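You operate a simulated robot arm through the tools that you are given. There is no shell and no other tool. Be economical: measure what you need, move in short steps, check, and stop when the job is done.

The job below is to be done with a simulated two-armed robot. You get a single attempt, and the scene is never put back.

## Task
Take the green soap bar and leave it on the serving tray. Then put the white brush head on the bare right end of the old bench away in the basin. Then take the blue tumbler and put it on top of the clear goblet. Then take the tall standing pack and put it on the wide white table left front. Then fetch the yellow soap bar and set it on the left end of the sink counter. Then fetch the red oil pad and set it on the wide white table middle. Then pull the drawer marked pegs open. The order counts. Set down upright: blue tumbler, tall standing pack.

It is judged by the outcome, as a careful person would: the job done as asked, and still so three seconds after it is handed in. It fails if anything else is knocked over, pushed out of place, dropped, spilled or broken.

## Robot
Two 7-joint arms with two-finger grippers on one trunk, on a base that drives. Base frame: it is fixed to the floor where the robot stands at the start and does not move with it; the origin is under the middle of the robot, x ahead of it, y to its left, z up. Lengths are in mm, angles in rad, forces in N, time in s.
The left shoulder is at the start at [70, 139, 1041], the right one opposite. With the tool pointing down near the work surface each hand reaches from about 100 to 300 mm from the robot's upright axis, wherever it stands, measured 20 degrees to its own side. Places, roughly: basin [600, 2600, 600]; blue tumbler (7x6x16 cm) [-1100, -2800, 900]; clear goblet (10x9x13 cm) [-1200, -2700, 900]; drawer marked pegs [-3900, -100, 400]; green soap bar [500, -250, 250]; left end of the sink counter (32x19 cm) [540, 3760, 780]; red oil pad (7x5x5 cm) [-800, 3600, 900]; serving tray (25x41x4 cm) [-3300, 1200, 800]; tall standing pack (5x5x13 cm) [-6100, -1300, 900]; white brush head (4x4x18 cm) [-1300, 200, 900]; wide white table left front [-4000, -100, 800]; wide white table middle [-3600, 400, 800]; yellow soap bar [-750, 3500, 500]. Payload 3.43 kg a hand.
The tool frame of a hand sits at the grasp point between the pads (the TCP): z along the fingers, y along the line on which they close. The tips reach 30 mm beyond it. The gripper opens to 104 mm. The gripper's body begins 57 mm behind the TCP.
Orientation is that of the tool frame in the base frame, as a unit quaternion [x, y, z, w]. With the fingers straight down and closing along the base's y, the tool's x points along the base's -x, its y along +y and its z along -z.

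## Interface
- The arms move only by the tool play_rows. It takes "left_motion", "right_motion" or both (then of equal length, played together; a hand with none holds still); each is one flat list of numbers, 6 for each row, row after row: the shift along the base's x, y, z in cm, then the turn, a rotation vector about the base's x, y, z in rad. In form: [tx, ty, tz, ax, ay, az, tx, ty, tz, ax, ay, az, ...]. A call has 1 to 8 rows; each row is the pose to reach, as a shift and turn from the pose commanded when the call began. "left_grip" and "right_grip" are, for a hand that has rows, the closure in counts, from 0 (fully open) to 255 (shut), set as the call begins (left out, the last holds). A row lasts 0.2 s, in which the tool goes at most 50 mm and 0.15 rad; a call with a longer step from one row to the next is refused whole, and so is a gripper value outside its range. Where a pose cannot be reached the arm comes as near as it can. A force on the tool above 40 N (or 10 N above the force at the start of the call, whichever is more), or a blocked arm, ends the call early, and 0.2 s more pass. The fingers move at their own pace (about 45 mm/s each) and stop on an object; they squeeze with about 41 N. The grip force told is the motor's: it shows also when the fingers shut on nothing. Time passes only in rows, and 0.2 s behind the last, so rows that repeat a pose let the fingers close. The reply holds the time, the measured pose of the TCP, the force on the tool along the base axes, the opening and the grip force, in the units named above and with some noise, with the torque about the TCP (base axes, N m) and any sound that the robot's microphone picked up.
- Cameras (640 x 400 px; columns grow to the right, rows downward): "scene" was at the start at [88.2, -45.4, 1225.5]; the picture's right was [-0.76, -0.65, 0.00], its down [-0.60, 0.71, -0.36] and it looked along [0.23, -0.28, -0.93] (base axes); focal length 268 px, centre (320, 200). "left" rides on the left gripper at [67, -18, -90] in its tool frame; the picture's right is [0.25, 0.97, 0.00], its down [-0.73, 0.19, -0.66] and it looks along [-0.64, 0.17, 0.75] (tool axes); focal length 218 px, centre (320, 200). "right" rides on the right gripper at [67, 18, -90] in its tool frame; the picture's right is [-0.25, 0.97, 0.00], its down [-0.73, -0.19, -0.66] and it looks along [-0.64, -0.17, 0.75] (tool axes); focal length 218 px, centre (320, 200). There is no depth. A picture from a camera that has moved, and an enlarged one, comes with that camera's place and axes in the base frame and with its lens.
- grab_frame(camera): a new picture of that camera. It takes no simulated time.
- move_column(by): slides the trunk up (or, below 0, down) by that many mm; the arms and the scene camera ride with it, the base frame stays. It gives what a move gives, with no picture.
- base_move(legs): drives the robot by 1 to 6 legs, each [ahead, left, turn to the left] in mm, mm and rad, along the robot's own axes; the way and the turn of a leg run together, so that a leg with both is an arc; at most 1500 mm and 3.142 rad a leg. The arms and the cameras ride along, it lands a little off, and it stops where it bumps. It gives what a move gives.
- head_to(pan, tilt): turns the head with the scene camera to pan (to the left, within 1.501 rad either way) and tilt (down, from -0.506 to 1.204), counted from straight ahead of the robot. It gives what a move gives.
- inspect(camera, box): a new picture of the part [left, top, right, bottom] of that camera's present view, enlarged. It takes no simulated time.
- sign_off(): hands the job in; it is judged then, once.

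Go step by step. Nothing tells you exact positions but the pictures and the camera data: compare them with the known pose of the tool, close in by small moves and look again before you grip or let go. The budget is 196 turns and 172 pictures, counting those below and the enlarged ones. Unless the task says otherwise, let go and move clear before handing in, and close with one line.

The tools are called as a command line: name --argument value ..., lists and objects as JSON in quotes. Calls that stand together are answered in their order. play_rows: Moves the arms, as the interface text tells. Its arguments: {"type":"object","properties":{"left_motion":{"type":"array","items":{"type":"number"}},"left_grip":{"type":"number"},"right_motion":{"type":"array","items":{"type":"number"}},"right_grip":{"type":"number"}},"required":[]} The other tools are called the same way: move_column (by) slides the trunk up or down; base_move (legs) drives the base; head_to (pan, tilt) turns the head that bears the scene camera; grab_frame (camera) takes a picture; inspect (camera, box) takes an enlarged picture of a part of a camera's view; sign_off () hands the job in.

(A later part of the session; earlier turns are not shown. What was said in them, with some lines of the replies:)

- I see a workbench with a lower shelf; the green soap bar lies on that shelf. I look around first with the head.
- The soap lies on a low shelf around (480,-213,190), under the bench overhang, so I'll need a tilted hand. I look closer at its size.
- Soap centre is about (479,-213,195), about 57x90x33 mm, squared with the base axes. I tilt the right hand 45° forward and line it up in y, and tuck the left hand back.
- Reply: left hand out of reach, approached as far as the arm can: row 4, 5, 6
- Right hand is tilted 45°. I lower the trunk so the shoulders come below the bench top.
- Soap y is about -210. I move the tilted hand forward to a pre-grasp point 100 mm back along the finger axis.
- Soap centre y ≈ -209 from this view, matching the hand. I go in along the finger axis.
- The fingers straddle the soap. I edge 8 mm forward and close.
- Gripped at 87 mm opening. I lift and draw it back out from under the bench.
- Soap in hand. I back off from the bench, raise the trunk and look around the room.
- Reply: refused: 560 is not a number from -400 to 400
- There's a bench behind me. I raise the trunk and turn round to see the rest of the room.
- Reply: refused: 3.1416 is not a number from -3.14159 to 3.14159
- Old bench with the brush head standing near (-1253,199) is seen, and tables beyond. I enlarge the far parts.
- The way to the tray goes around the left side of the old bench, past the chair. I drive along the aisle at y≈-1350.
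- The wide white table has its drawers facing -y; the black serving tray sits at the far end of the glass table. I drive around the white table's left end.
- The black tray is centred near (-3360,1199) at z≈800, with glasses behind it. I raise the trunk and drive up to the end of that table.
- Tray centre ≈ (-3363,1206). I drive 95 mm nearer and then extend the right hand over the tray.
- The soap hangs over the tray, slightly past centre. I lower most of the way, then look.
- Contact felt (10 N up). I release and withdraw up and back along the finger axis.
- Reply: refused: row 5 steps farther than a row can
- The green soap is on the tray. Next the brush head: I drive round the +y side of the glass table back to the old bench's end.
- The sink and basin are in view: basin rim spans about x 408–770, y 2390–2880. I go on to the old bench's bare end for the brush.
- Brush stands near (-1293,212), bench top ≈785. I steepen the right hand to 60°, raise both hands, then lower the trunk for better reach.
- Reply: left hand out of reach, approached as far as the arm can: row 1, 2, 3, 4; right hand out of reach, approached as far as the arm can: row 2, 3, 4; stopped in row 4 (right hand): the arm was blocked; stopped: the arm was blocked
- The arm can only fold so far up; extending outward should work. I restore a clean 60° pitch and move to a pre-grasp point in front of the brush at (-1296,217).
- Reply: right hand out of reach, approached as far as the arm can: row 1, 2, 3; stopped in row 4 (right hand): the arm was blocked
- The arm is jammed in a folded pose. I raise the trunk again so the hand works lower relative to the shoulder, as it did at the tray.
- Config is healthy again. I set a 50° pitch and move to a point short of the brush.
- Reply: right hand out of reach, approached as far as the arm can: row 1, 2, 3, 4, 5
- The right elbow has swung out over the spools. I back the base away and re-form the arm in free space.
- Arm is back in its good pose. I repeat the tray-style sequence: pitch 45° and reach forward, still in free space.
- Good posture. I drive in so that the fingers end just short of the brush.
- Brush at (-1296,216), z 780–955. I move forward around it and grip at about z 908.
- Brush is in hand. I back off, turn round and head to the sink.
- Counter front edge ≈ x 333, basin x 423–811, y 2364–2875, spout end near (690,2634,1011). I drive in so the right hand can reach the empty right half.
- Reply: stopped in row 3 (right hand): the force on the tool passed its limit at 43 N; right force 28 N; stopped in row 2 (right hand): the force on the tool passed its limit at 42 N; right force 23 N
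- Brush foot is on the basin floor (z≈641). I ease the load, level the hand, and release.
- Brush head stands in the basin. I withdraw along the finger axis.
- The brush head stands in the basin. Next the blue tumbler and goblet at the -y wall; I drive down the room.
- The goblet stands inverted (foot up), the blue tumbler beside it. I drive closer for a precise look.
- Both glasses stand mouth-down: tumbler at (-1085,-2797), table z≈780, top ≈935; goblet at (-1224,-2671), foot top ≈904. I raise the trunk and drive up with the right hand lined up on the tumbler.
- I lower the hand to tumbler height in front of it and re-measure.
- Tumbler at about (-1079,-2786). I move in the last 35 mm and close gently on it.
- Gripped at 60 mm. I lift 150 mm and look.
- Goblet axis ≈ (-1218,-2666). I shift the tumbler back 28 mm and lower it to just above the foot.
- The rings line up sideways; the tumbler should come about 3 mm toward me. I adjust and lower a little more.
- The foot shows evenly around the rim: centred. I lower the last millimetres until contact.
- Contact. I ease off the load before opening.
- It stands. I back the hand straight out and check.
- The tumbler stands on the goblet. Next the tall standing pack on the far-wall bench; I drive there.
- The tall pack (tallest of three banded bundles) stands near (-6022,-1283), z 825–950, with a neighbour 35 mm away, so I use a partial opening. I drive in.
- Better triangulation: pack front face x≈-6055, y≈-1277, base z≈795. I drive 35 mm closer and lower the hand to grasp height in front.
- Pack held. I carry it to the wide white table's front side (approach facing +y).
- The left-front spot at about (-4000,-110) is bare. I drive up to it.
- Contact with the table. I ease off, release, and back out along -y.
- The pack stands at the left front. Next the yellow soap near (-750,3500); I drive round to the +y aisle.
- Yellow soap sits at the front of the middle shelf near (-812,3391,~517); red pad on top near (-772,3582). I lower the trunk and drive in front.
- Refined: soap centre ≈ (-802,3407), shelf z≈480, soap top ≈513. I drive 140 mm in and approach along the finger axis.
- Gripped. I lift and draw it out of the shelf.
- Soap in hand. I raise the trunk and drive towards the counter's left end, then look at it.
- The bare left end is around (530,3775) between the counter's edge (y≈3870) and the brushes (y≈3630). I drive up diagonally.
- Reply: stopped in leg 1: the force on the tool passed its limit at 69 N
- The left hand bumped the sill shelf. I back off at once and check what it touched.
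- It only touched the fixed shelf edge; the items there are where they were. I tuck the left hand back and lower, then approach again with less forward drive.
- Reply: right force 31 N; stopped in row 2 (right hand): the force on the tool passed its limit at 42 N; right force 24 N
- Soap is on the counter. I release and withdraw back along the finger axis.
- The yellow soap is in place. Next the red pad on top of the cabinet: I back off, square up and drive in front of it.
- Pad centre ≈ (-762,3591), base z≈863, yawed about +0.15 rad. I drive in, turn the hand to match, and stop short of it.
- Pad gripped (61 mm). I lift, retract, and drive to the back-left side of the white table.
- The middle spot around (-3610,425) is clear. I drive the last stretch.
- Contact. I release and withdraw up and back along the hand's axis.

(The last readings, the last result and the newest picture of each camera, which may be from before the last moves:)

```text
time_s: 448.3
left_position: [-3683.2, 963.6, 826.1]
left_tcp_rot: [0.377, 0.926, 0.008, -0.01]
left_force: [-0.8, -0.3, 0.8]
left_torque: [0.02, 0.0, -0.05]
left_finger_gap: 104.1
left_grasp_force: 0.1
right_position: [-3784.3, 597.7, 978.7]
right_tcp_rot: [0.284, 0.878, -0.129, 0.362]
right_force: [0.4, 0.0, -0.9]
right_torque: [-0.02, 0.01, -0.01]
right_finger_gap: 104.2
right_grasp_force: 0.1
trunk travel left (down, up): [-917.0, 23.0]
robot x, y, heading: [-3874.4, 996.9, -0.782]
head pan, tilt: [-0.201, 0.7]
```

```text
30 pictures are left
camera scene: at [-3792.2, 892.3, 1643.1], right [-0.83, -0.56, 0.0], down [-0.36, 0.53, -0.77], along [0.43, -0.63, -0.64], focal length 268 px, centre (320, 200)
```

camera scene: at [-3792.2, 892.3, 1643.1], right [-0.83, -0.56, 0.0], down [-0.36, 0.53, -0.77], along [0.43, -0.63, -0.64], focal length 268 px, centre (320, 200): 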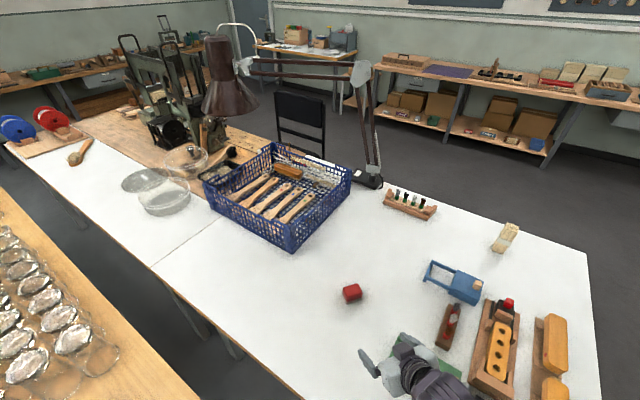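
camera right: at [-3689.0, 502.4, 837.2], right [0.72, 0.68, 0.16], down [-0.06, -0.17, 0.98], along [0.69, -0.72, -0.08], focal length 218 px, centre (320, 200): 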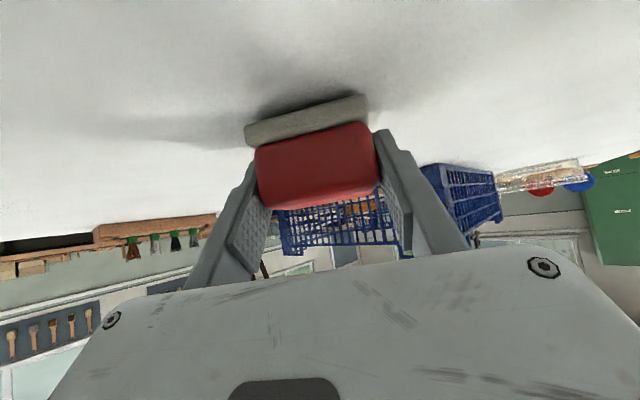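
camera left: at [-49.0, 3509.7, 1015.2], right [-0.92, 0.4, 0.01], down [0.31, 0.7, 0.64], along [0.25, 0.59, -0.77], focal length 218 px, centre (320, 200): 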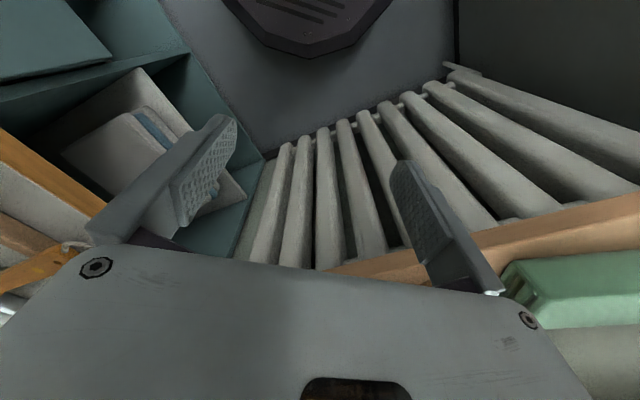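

The red pad is in the middle. Last: the pegs drawer. I drive round to the front of the white table.

base_move --legs '[[-550, 0, 0], [0, 0, 2.35], [0, 450, 0], [-1500, 0, 0], [-1000, 0, 0], [0, -500, 0]]'

move_column --by -400

head_to --pan -0.1 --tilt 0.6

grab_frame --camera "scene"

```text
time_s: 474.0
left_position: [-4312.7, -1020.1, 825.7]
left_tcp_rot: [0.709, -0.705, 0.008, 0.011]
left_force: [0.5, -0.6, -0.5]
left_torque: [0.01, 0.0, -0.01]
left_finger_gap: 104.2
left_grasp_force: 0.0
right_position: [-3979.4, -835.4, 976.3]
right_tcp_rot: [0.702, -0.6, -0.284, -0.258]
right_force: [0.1, -0.2, -0.6]
right_torque: [-0.03, 0.0, 0.02]
right_finger_gap: 103.6
right_grasp_force: 0.0
trunk travel left (down, up): [-917.0, 23.0]
robot x, y, heading: [-4201.6, -1181.0, 1.576]
head pan, tilt: [-0.201, 0.7]
```

```text
time_s: 477.8
left_position: [-4311.0, -1020.1, 426.6]
left_tcp_rot: [0.71, -0.704, 0.007, 0.011]
left_force: [0.1, 0.4, -0.4]
left_torque: [-0.01, 0.0, -0.01]
left_finger_gap: 104.3
left_grasp_force: 0.0
right_position: [-3980.2, -834.5, 576.4]
right_tcp_rot: [0.701, -0.601, -0.284, -0.258]
right_force: [0.1, 0.1, 0.9]
right_torque: [0.03, -0.03, -0.02]
right_finger_gap: 104.2
right_grasp_force: 0.1
trunk travel left (down, up): [-517.0, 423.0]
robot x, y, heading: [-4198.9, -1183.3, 1.571]
head pan, tilt: [-0.201, 0.7]
```

```text
time_s: 478.5
left_position: [-4312.7, -1019.8, 425.8]
left_tcp_rot: [0.71, -0.704, 0.007, 0.012]
left_force: [-0.8, 0.1, 0.4]
left_torque: [0.02, 0.03, -0.01]
left_finger_gap: 103.9
left_grasp_force: 0.0
right_position: [-3981.3, -834.4, 576.8]
right_tcp_rot: [0.701, -0.601, -0.284, -0.258]
right_force: [0.7, 0.7, 0.7]
right_torque: [0.0, 0.01, 0.01]
right_finger_gap: 104.0
right_grasp_force: 0.0
trunk travel left (down, up): [-517.0, 423.0]
robot x, y, heading: [-4201.9, -1183.2, 1.575]
head pan, tilt: [-0.099, 0.6]
```

```text
29 pictures are left
camera scene: at [-4190.6, -1046.8, 1251.5], right [1.0, -0.09, 0.0], down [-0.05, -0.56, -0.82], along [0.08, 0.82, -0.57], focal length 268 px, centre (320, 200)
```

scene: 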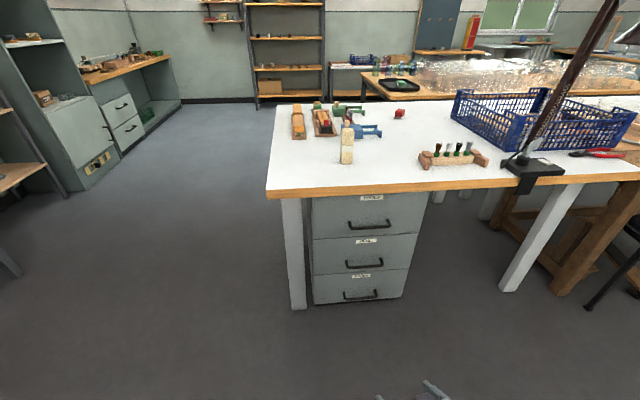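

inspect --camera "scene" --box '[290, 180, 450, 310]'

grab_frame --camera "right"

```text
3.08 times, centred on (370, 245) of scene
camera zoom: at [-4190.6, -1046.8, 1251.5], right [1.0, -0.09, 0.0], down [-0.05, -0.56, -0.82], along [0.08, 0.82, -0.57], focal length 825 px, centre (166, 62)
```

zoom: 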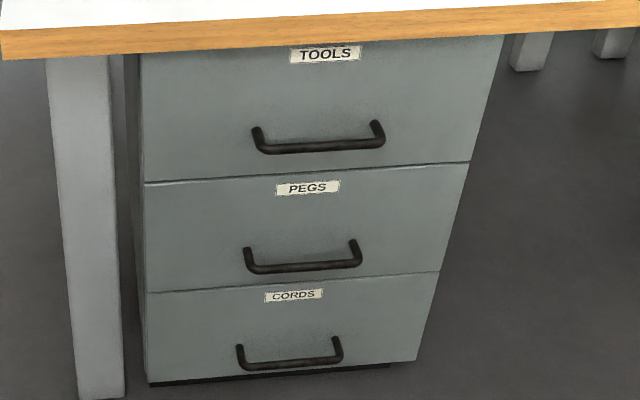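

```text
27 pictures are left
camera right: at [-3980.4, -946.3, 593.7], right [-0.99, 0.04, 0.16], down [0.16, 0.07, 0.98], along [0.02, 1.0, -0.08], focal length 218 px, centre (320, 200)
```

right: 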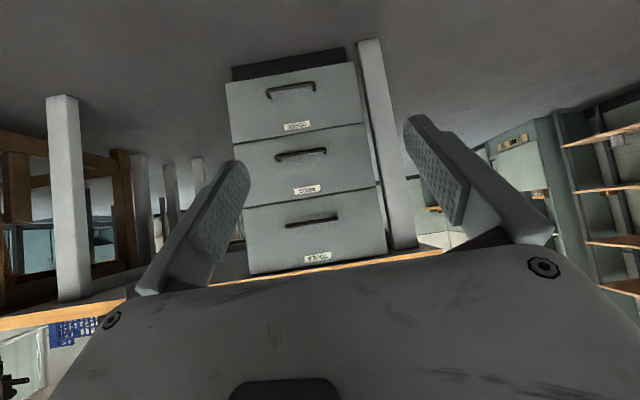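

PEGS is the middle drawer; its handle bar is at about (-3934,-320,405). I square the hand and roll it a quarter turn so the fingers close across the bar.

play_rows --right_motion '[0, 0, 0, 0, 0, -0.08, 0, 0, 0, 0, 0, -0.15, 0, 0, 0, 0, 0, -0.15]'

play_rows --right_motion '[0, 0, 0, 0, 0.1, -0.1, 0, 0, 0, 0, 0.2, -0.2, 0, 0, 0, 0, 0.3, -0.3, 0, 0, 0, 0, 0.4, -0.4, 0, 0, 0, 0, 0.5, -0.5, 0, 0, 0, 0, 0.6, -0.6, 0, 0, 0, 0, 0.7, -0.7, 0, 0, 0, 0, 0.8, -0.8]'

```text
time_s: 479.3
left_position: [-4311.4, -1020.1, 426.1]
left_tcp_rot: [0.711, -0.703, 0.008, 0.011]
left_force: [0.8, -0.3, -0.4]
left_torque: [0.01, 0.01, 0.02]
left_finger_gap: 104.3
left_grasp_force: 0.1
right_position: [-3979.9, -834.1, 577.6]
right_tcp_rot: [0.654, -0.652, -0.264, -0.279]
right_force: [-0.3, -0.6, 0.2]
right_torque: [-0.01, -0.03, -0.01]
right_finger_gap: 104.3
right_grasp_force: 0.1
trunk travel left (down, up): [-517.0, 423.0]
robot x, y, heading: [-4196.5, -1179.0, 1.577]
head pan, tilt: [-0.099, 0.6]
```

```text
time_s: 481.1
left_position: [-4310.5, -1019.3, 425.9]
left_tcp_rot: [0.71, -0.704, 0.007, 0.011]
left_force: [0.7, -0.3, 0.2]
left_torque: [0.0, 0.02, 0.01]
left_finger_gap: 104.0
left_grasp_force: 0.1
right_position: [-3979.0, -834.0, 576.7]
right_tcp_rot: [-0.203, 0.904, 0.365, 0.087]
right_force: [-0.1, -0.1, -0.4]
right_torque: [-0.03, 0.02, 0.01]
right_finger_gap: 104.1
right_grasp_force: 0.0
trunk travel left (down, up): [-517.0, 423.0]
robot x, y, heading: [-4202.1, -1181.8, 1.576]
head pan, tilt: [-0.099, 0.6]
```

play_rows --right_motion '[0, 0, 0, 0, 0.1, -0.1, 0, 0, 0, 0, 0.2, -0.2, 0, 0, 0, 0, 0.31, -0.31, 0, 0, 0, 0, 0.31, -0.31]' --right_grip 132

move_column --by -120

grab_frame --camera "right"

grab_frame --camera "scene"

```text
refused: row 3 steps farther than a row can; nothing moved
```

```text
time_s: 482.6
left_position: [-4312.0, -1020.0, 305.2]
left_tcp_rot: [0.71, -0.704, 0.006, 0.011]
left_force: [0.5, -0.2, 0.2]
left_torque: [0.0, 0.02, -0.01]
left_finger_gap: 104.2
left_grasp_force: 0.0
right_position: [-3980.1, -834.6, 457.1]
right_tcp_rot: [-0.205, 0.904, 0.365, 0.088]
right_force: [-1.2, -0.3, -0.7]
right_torque: [-0.01, -0.02, -0.01]
right_finger_gap: 104.2
right_grasp_force: 0.1
trunk travel left (down, up): [-397.0, 543.0]
robot x, y, heading: [-4195.6, -1181.9, 1.573]
head pan, tilt: [-0.099, 0.6]
```

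```text
26 pictures are left
camera right: at [-4048.1, -905.6, 512.8], right [-0.19, 0.71, 0.68], down [0.73, -0.36, 0.58], along [0.65, 0.61, -0.45], focal length 218 px, centre (320, 200)
```

right: 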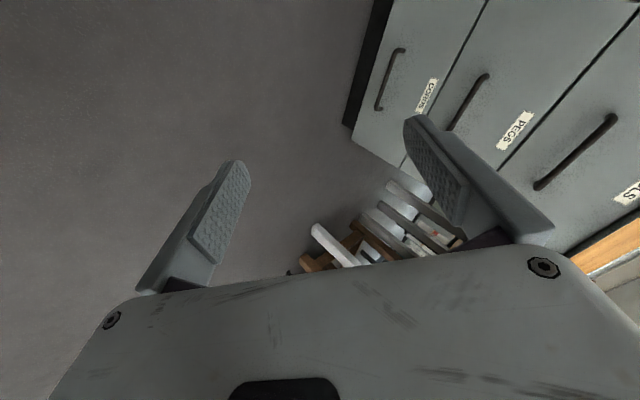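

```text
25 pictures are left
camera scene: at [-4190.6, -1046.8, 1131.5], right [1.0, -0.09, 0.0], down [-0.05, -0.56, -0.83], along [0.08, 0.82, -0.56], focal length 268 px, centre (320, 200)
```

scene: 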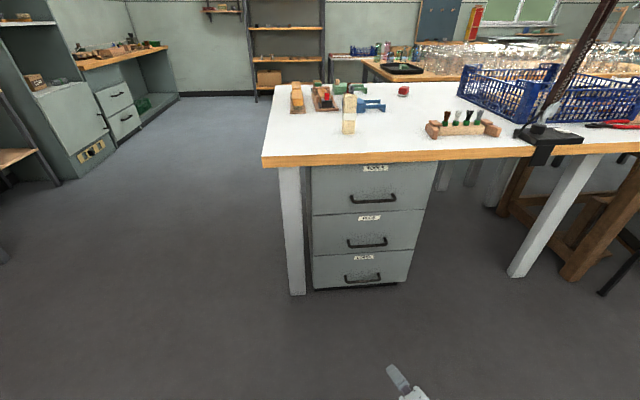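

play_rows --right_motion '[0, 0, 0, 0, 0.1, -0.1, 0, 0, 0, 0, 0.2, -0.2, 0, 0, 0, 0, 0.3, -0.3, 0, 0, 0, 0, 0.31, -0.31]' --right_grip 132

base_move --legs '[[355, -46, 0]]'

grab_frame --camera "right"

grab_frame --camera "scene"

```text
time_s: 483.6
left_position: [-4312.2, -1020.8, 306.0]
left_tcp_rot: [0.71, -0.704, 0.008, 0.012]
left_force: [-0.3, -1.2, 0.1]
left_torque: [0.0, -0.01, 0.02]
left_finger_gap: 104.1
left_grasp_force: 0.1
right_position: [-3979.7, -834.8, 456.1]
right_tcp_rot: [-0.006, 0.927, 0.375, 0.003]
right_force: [-0.4, -0.4, 0.1]
right_torque: [-0.02, 0.01, 0.04]
right_finger_gap: 50.2
right_grasp_force: 0.0
trunk travel left (down, up): [-397.0, 543.0]
robot x, y, heading: [-4201.3, -1181.6, 1.578]
head pan, tilt: [-0.099, 0.6]
```

```text
time_s: 485.8
left_position: [-4267.2, -672.2, 306.1]
left_tcp_rot: [0.71, -0.704, 0.007, 0.012]
left_force: [0.0, 0.6, -0.1]
left_torque: [0.04, 0.0, 0.01]
left_finger_gap: 103.9
left_grasp_force: 0.1
right_position: [-3934.5, -485.1, 456.4]
right_tcp_rot: [-0.006, 0.927, 0.375, 0.004]
right_force: [-0.6, -0.3, -0.6]
right_torque: [-0.02, 0.01, 0.0]
right_finger_gap: 50.1
right_grasp_force: 0.2
trunk travel left (down, up): [-397.0, 543.0]
robot x, y, heading: [-4157.9, -833.4, 1.576]
head pan, tilt: [-0.099, 0.6]
```

```text
24 pictures are left
camera right: at [-4001.9, -534.4, 534.2], right [0.24, 0.7, 0.67], down [0.73, -0.59, 0.35], along [0.64, 0.41, -0.65], focal length 218 px, centre (320, 200)
```

right: 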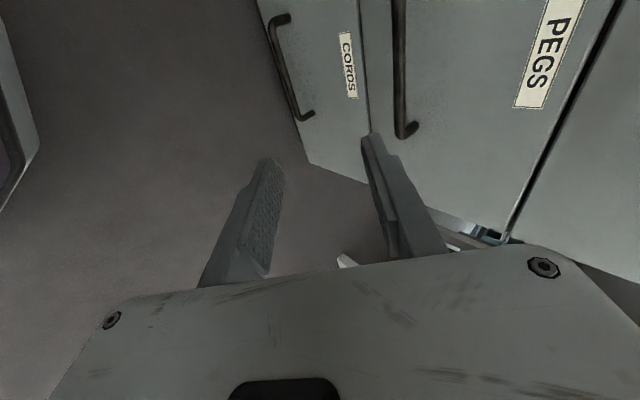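

```text
23 pictures are left
camera scene: at [-4146.0, -696.8, 1131.4], right [1.0, -0.09, 0.0], down [-0.05, -0.56, -0.82], along [0.08, 0.82, -0.57], focal length 268 px, centre (320, 200)
```

scene: 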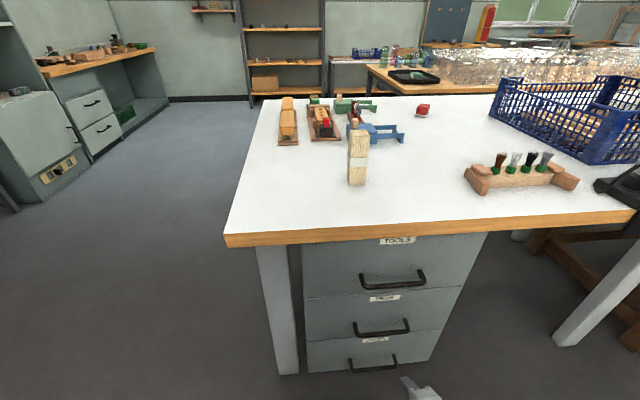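

inspect --camera "scene" --box '[330, 260, 440, 390]'

inspect --camera "right" --box '[340, 0, 480, 160]'

```text
3.08 times, centred on (385, 325) of scene
camera zoom: at [-4146.0, -696.8, 1131.4], right [1.0, -0.09, 0.0], down [-0.05, -0.56, -0.82], along [0.08, 0.82, -0.57], focal length 825 px, centre (120, -185)
```

zoom: 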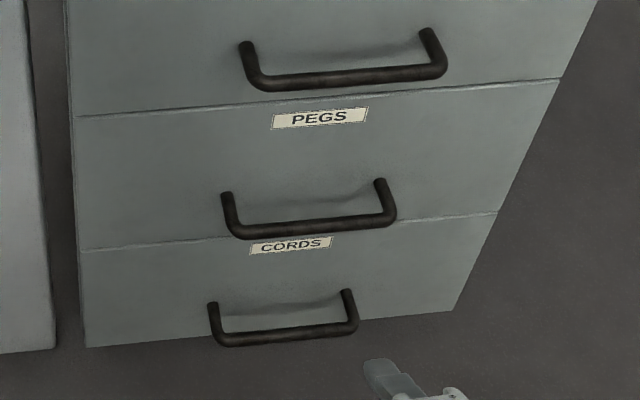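

```text
2.50 times, centred on (410, 80) of right
camera zoom: at [-4001.9, -534.4, 534.2], right [0.24, 0.7, 0.67], down [0.73, -0.59, 0.35], along [0.64, 0.41, -0.65], focal length 546 px, centre (95, 500)
```

zoom: 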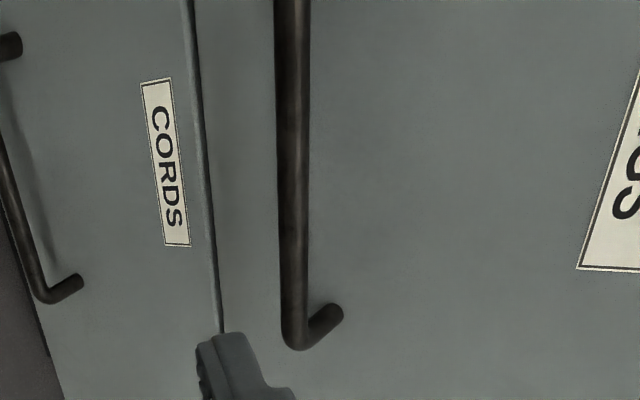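

Refined: bar runs x -4000..-3859 at y≈-304, z≈396. I narrow the fingers and move to just before the bar.

play_rows --right_motion '[0, 4, 0, 0, 0, 0, 0, 8, 0, 0, 0, 0, 0, 12, -1, 0, 0, 0, 0, 13.3, -1.4, 0, 0, 0, 0, 13.3, -1.4, 0, 0, 0]' --right_grip 160

grab_frame --camera "right"

```text
time_s: 487.0
left_position: [-4268.2, -670.7, 305.5]
left_tcp_rot: [0.711, -0.703, 0.007, 0.012]
left_force: [-1.2, 0.1, -0.4]
left_torque: [-0.02, 0.0, 0.01]
left_finger_gap: 103.8
left_grasp_force: 0.1
right_position: [-3935.7, -352.0, 442.8]
right_tcp_rot: [-0.006, 0.927, 0.374, 0.003]
right_force: [-0.1, 0.1, -0.5]
right_torque: [-0.02, -0.02, 0.02]
right_finger_gap: 38.9
right_grasp_force: 0.1
trunk travel left (down, up): [-397.0, 543.0]
robot x, y, heading: [-4155.8, -828.2, 1.57]
head pan, tilt: [-0.099, 0.6]
```

```text
20 pictures are left
camera right: at [-4002.0, -402.1, 521.0], right [0.24, 0.7, 0.67], down [0.73, -0.59, 0.35], along [0.64, 0.41, -0.65], focal length 218 px, centre (320, 200)
```

right: 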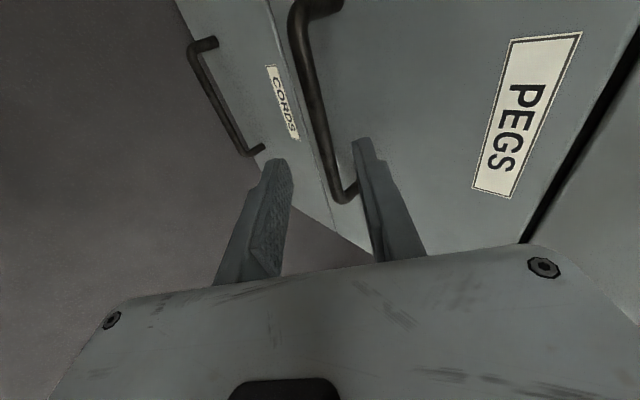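

The bar lies between the fingers, slightly toward the upper one. I advance with a small correction and close.

play_rows --right_motion '[0, 2, -1.6, 0, 0, 0, 0, 4, -3.3, 0, 0, 0, 0, 4, -3.3, 0, 0, 0]'

grab_frame --camera "right"

```text
time_s: 487.8
left_position: [-4267.5, -670.6, 305.1]
left_tcp_rot: [0.71, -0.704, 0.007, 0.01]
left_force: [-0.4, -0.5, 1.2]
left_torque: [0.0, 0.01, -0.03]
left_finger_gap: 103.9
left_grasp_force: 0.1
right_position: [-3933.3, -311.8, 410.1]
right_tcp_rot: [-0.006, 0.927, 0.375, 0.003]
right_force: [-0.1, 0.3, 0.7]
right_torque: [-0.01, -0.02, -0.02]
right_finger_gap: 38.9
right_grasp_force: 0.1
trunk travel left (down, up): [-397.0, 543.0]
robot x, y, heading: [-4157.5, -833.0, 1.576]
head pan, tilt: [-0.099, 0.6]
```

```text
19 pictures are left
camera right: at [-4000.9, -362.0, 487.5], right [0.24, 0.7, 0.67], down [0.73, -0.59, 0.35], along [0.64, 0.41, -0.65], focal length 218 px, centre (320, 200)
```

right: 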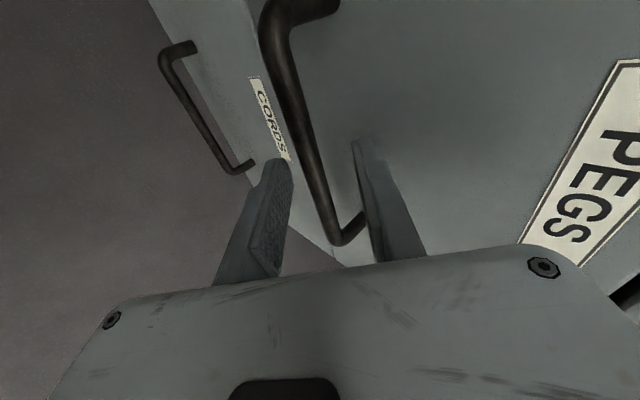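

play_rows --right_motion '[0, 0, 0, 0, 0, 0, 0, 0, 0, 0, 0, 0, 0, 0, 0, 0, 0, 0, 0, 0, 0, 0, 0, 0]' --right_grip 255

grab_frame --camera "right"

```text
time_s: 488.8
left_position: [-4267.0, -671.3, 304.9]
left_tcp_rot: [0.71, -0.704, 0.008, 0.011]
left_force: [-0.1, 0.2, -0.4]
left_torque: [-0.01, -0.01, -0.03]
left_finger_gap: 104.3
left_grasp_force: 0.0
right_position: [-3934.2, -314.3, 406.1]
right_tcp_rot: [-0.006, 0.929, 0.37, 0.002]
right_force: [-2.7, -14.1, -21.1]
right_torque: [-0.58, 0.05, -0.36]
right_finger_gap: 12.8
right_grasp_force: 44.9
trunk travel left (down, up): [-397.0, 543.0]
robot x, y, heading: [-4155.2, -830.4, 1.575]
head pan, tilt: [-0.099, 0.6]
```

```text
18 pictures are left
camera right: at [-4000.9, -363.1, 484.4], right [0.24, 0.7, 0.67], down [0.73, -0.58, 0.35], along [0.64, 0.4, -0.66], focal length 218 px, centre (320, 200)
```

right: 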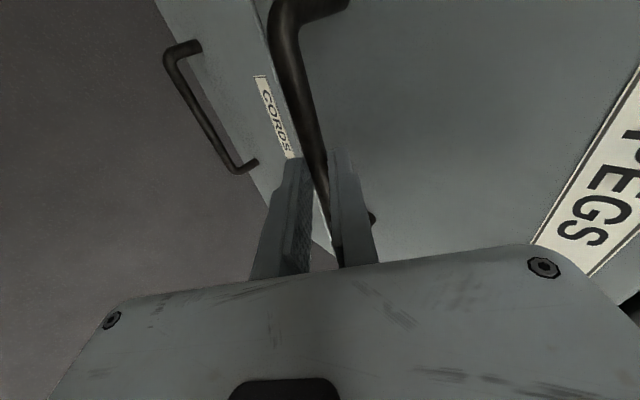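

Bar gripped. I pull straight back (-y).

play_rows --right_motion '[0, -1, -0.4, 0, 0, 0, 0, -3, -0.4, 0, 0, 0, 0, -5, -0.4, 0, 0, 0, 0, -7.5, -0.4, 0, 0, 0, 0, -10, -0.4, 0, 0, 0, 0, -12.5, -0.4, 0, 0, 0, 0, -15, -0.4, 0, 0, 0]'

grab_frame --camera "scene"

```text
time_s: 489.9
left_position: [-4268.1, -671.1, 306.0]
left_tcp_rot: [0.711, -0.703, 0.007, 0.012]
left_force: [-0.3, -0.5, 0.0]
left_torque: [-0.01, 0.0, 0.01]
left_finger_gap: 104.1
left_grasp_force: 0.0
right_position: [-3933.4, -384.8, 406.0]
right_tcp_rot: [-0.017, 0.927, 0.375, 0.007]
right_force: [-4.8, -1.7, -3.5]
right_torque: [-0.16, 0.43, -1.14]
right_finger_gap: 12.8
right_grasp_force: 45.3
trunk travel left (down, up): [-397.0, 543.0]
robot x, y, heading: [-4153.0, -834.5, 1.579]
head pan, tilt: [-0.099, 0.6]
stopped in row 5 (right hand): the force on the tool passed its limit at 47 N (the readings are from after the stop); the commanded pose is now the measured one
```

```text
17 pictures are left
camera scene: at [-4146.8, -697.5, 1131.8], right [1.0, -0.09, 0.0], down [-0.05, -0.56, -0.83], along [0.07, 0.82, -0.56], focal length 268 px, centre (320, 200)
```

scene: 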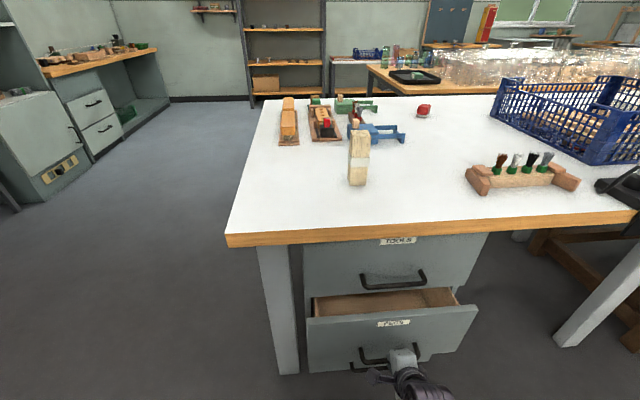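

The drawer is opening (about 75 mm). I keep pulling, more slowly.

play_rows --right_motion '[0, -1, 0, 0, 0, 0, 0, -2.2, 0, 0, 0, 0, 0, -3.4, 0, 0, 0, 0, 0, -4.6, 0, 0, 0, 0, 0, -5.8, 0, 0, 0, 0, 0, -7, 0, 0, 0, 0, 0, -8.2, 0, 0, 0, 0, 0, -9.4, 0, 0, 0, 0]'

play_rows --right_motion '[0, -1, 0, 0, 0, 0, 0, -2.2, 0, 0, 0, 0, 0, -3.4, 0, 0, 0, 0, 0, -4.6, 0, 0, 0, 0, 0, -5.8, 0, 0, 0, 0, 0, -7, 0, 0, 0, 0, 0, -8.2, 0, 0, 0, 0, 0, -9.4, 0, 0, 0, 0]'

grab_frame --camera "scene"

```text
time_s: 490.5
left_position: [-4267.9, -671.3, 306.4]
left_tcp_rot: [0.712, -0.702, 0.007, 0.011]
left_force: [-0.7, -0.6, -0.1]
left_torque: [0.03, -0.02, 0.0]
left_finger_gap: 103.9
left_grasp_force: 0.0
right_position: [-3934.8, -395.7, 405.3]
right_tcp_rot: [-0.026, 0.927, 0.374, 0.008]
right_force: [-5.2, -0.6, -5.9]
right_torque: [-0.15, 0.7, -0.87]
right_finger_gap: 13.4
right_grasp_force: 44.8
trunk travel left (down, up): [-397.0, 543.0]
robot x, y, heading: [-4161.7, -833.5, 1.578]
head pan, tilt: [-0.099, 0.6]
stopped in row 2 (right hand): the force on the tool passed its limit at 43 N (the readings are from after the stop); the commanded pose is now the measured one
```

```text
time_s: 491.0
left_position: [-4270.8, -671.6, 307.5]
left_tcp_rot: [0.713, -0.701, 0.008, 0.012]
left_force: [0.3, -0.4, -0.8]
left_torque: [-0.05, 0.01, -0.02]
left_finger_gap: 104.3
left_grasp_force: 0.0
right_position: [-3934.4, -410.0, 405.4]
right_tcp_rot: [-0.035, 0.927, 0.373, 0.009]
right_force: [-6.3, -1.1, -5.8]
right_torque: [-0.19, 0.73, -0.87]
right_finger_gap: 13.9
right_grasp_force: 45.5
trunk travel left (down, up): [-397.0, 543.0]
robot x, y, heading: [-4158.8, -830.6, 1.581]
head pan, tilt: [-0.099, 0.6]
stopped in row 2 (right hand): the force on the tool passed its limit at 42 N (the readings are from after the stop); the commanded pose is now the measured one
```

```text
16 pictures are left
camera scene: at [-4148.4, -697.1, 1131.7], right [1.0, -0.09, 0.0], down [-0.05, -0.56, -0.83], along [0.07, 0.82, -0.56], focal length 268 px, centre (320, 200)
```

scene: 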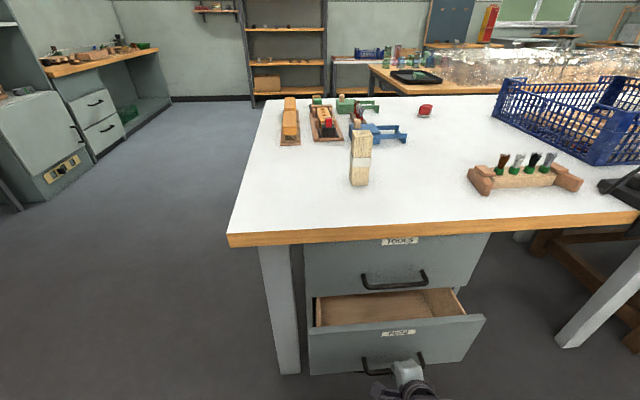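

About 100 mm open. I continue with slower steps and correct the small twist.

play_rows --right_motion '[0.1, -0.4, 0, 0, 0, 0, 0.1, -0.9, 0, 0, 0, 0, 0.2, -1.4, 0, 0, 0, 0, 0.2, -1.9, 0, 0, 0, 0, 0.2, -2.4, 0, 0, 0, 0, 0.2, -2.9, 0, 0, 0, 0, 0.2, -3.4, 0, 0, 0, 0, 0.2, -3.9, 0, 0, 0, 0]'

play_rows --right_motion '[0.1, -0.4, 0, 0, 0, 0, 0.1, -0.9, 0, 0, 0, 0, 0.2, -1.4, 0, 0, 0, 0, 0.2, -1.9, 0, 0, 0, 0, 0.2, -2.4, 0, 0, 0, 0, 0.2, -2.9, 0, 0, 0, 0, 0.2, -3.4, 0, 0, 0, 0, 0.2, -3.9, 0, 0, 0, 0]'

grab_frame --camera "right"

```text
time_s: 491.9
left_position: [-4269.8, -671.9, 306.4]
left_tcp_rot: [0.713, -0.701, 0.007, 0.011]
left_force: [0.5, 0.5, -0.3]
left_torque: [-0.01, -0.03, -0.03]
left_finger_gap: 104.1
left_grasp_force: 0.0
right_position: [-3933.9, -422.8, 406.3]
right_tcp_rot: [-0.04, 0.927, 0.373, 0.007]
right_force: [-4.0, -1.0, -5.4]
right_torque: [-0.18, 0.84, -0.76]
right_finger_gap: 13.9
right_grasp_force: 45.0
trunk travel left (down, up): [-397.0, 543.0]
robot x, y, heading: [-4160.3, -831.8, 1.584]
head pan, tilt: [-0.099, 0.6]
stopped in row 4 (right hand): the force on the tool passed its limit at 41 N (the readings are from after the stop); the commanded pose is now the measured one
```

```text
time_s: 493.0
left_position: [-4271.2, -670.8, 304.9]
left_tcp_rot: [0.714, -0.7, 0.01, 0.012]
left_force: [-0.1, 0.1, 0.0]
left_torque: [-0.01, 0.0, -0.03]
left_finger_gap: 103.8
left_grasp_force: 0.0
right_position: [-3933.1, -433.1, 406.0]
right_tcp_rot: [-0.042, 0.926, 0.375, 0.005]
right_force: [-9.5, -0.5, -28.2]
right_torque: [-0.5, 0.55, -0.99]
right_finger_gap: 13.9
right_grasp_force: 44.7
trunk travel left (down, up): [-397.0, 543.0]
robot x, y, heading: [-4155.6, -832.7, 1.587]
head pan, tilt: [-0.099, 0.6]
stopped in row 5 (right hand): the force on the tool passed its limit at 42 N (the readings are from after the stop); the commanded pose is now the measured one
```

```text
15 pictures are left
camera right: at [-3999.0, -487.0, 482.0], right [0.17, 0.71, 0.68], down [0.76, -0.54, 0.37], along [0.63, 0.45, -0.63], focal length 218 px, centre (320, 200)
```

right: 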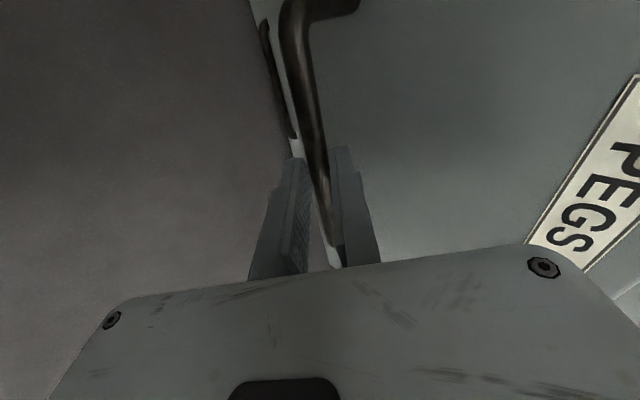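

About 120 mm open. I pull further by backing the base.

base_move --legs '[[-130, 0, 0]]'

grab_frame --camera "scene"

```text
time_s: 494.3
left_position: [-4268.8, -803.1, 305.4]
left_tcp_rot: [0.714, -0.7, 0.01, 0.014]
left_force: [-0.6, -1.0, -0.7]
left_torque: [-0.02, -0.01, 0.05]
left_finger_gap: 104.1
left_grasp_force: 0.2
right_position: [-3934.0, -563.7, 406.9]
right_tcp_rot: [-0.046, 0.926, 0.376, 0.004]
right_force: [-29.5, -0.6, -25.4]
right_torque: [-0.4, 1.25, -0.15]
right_finger_gap: 14.0
right_grasp_force: 44.8
trunk travel left (down, up): [-397.0, 543.0]
robot x, y, heading: [-4156.4, -963.7, 1.59]
head pan, tilt: [-0.099, 0.6]
```

```text
14 pictures are left
camera scene: at [-4146.0, -820.9, 1130.5], right [1.0, -0.08, 0.0], down [-0.05, -0.57, -0.82], along [0.07, 0.82, -0.57], focal length 268 px, centre (320, 200)
```

scene: 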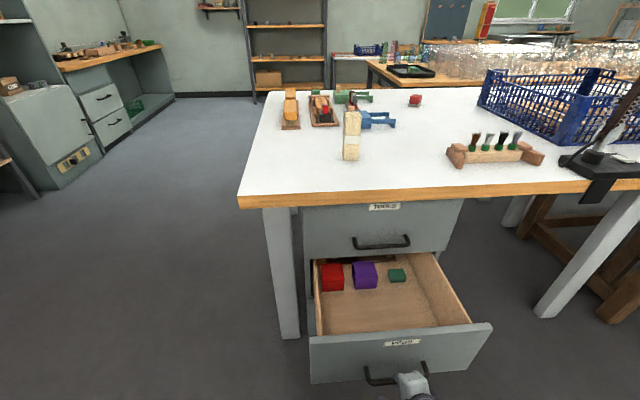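

The drawer is open about 250 mm. I let go of the handle and back off along the finger axis.

play_rows --right_motion '[0, 0, 0, 0, 0, 0, 0, 0, 0, 0, 0, 0, 0, 0, 0, 0, 0, 0]' --right_grip 140

play_rows --right_motion '[0, -1.5, 1.5, 0, 0, 0, 0, -4, 4, 0, 0, 0, 0, -7, 7, 0, 0, 0, 0, -10, 9, 0, 0, 0, 0, -10, 9, 0, 0, 0]'

base_move --legs '[[-300, 0, 0]]'

grab_frame --camera "scene"

```text
time_s: 495.1
left_position: [-4268.4, -802.3, 305.5]
left_tcp_rot: [0.715, -0.699, 0.008, 0.013]
left_force: [-0.3, 0.0, 0.1]
left_torque: [0.0, 0.0, -0.02]
left_finger_gap: 103.9
left_grasp_force: 0.1
right_position: [-3932.8, -562.6, 408.0]
right_tcp_rot: [-0.046, 0.925, 0.377, 0.005]
right_force: [0.8, 0.0, 0.4]
right_torque: [-0.03, 0.01, 0.0]
right_finger_gap: 46.9
right_grasp_force: 0.0
trunk travel left (down, up): [-397.0, 543.0]
robot x, y, heading: [-4158.2, -963.8, 1.587]
head pan, tilt: [-0.099, 0.6]
```

```text
time_s: 496.3
left_position: [-4269.9, -803.9, 305.8]
left_tcp_rot: [0.714, -0.7, 0.007, 0.01]
left_force: [-0.6, 0.0, 0.0]
left_torque: [0.01, 0.0, 0.03]
left_finger_gap: 104.1
left_grasp_force: 0.0
right_position: [-3932.4, -666.2, 500.1]
right_tcp_rot: [-0.046, 0.924, 0.38, 0.005]
right_force: [0.0, 0.0, 0.4]
right_torque: [0.01, 0.01, -0.02]
right_finger_gap: 46.7
right_grasp_force: 0.1
trunk travel left (down, up): [-397.0, 543.0]
robot x, y, heading: [-4153.8, -963.2, 1.589]
head pan, tilt: [-0.099, 0.6]
```

```text
time_s: 498.3
left_position: [-4264.5, -1104.6, 305.6]
left_tcp_rot: [0.714, -0.7, 0.007, 0.01]
left_force: [0.5, 0.6, 0.5]
left_torque: [0.0, -0.01, 0.0]
left_finger_gap: 103.9
left_grasp_force: 0.1
right_position: [-3928.0, -967.1, 500.2]
right_tcp_rot: [-0.047, 0.924, 0.378, 0.005]
right_force: [-0.1, -0.5, 0.2]
right_torque: [-0.02, 0.02, 0.0]
right_finger_gap: 46.7
right_grasp_force: 0.1
trunk travel left (down, up): [-397.0, 543.0]
robot x, y, heading: [-4154.0, -1266.0, 1.591]
head pan, tilt: [-0.099, 0.6]
```

```text
13 pictures are left
camera scene: at [-4143.0, -1130.0, 1131.6], right [1.0, -0.08, 0.0], down [-0.05, -0.56, -0.83], along [0.07, 0.82, -0.56], focal length 268 px, centre (320, 200)
```

scene: 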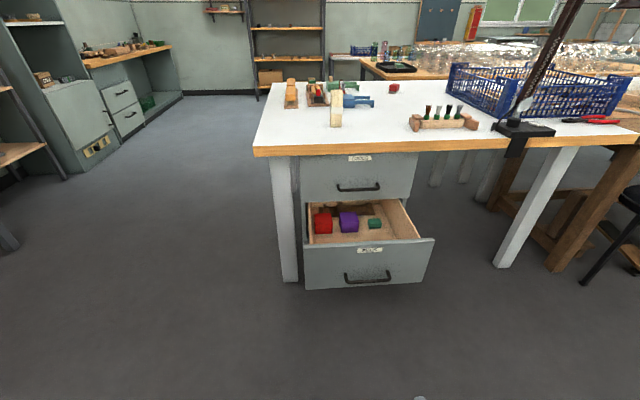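

inspect --camera "scene" --box '[270, 65, 430, 165]'

```text
4.00 times, centred on (350, 115) of scene
camera zoom: at [-4143.0, -1130.0, 1131.6], right [1.0, -0.08, 0.0], down [-0.05, -0.56, -0.83], along [0.07, 0.82, -0.56], focal length 1073 px, centre (200, 540)
```

zoom: 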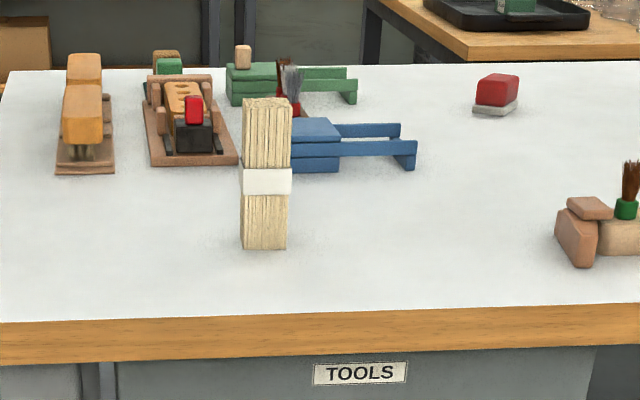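

The pack stands, the red pad is in place and the PEGS drawer is open; both hands are empty and clear. I hand in the job.

sign_off

```text
The job is handed in.
```

I did all seven steps in order and handed the job in. One point is uncertain: I found the blue tumbler standing mouth-down and set it on the goblet the same way, so if "upright" meant mouth-up, that step is wrong. While placing the yellow soap, my left hand also bumped the fixed shelf edge by the window. The items on that shelf did not appear to move.
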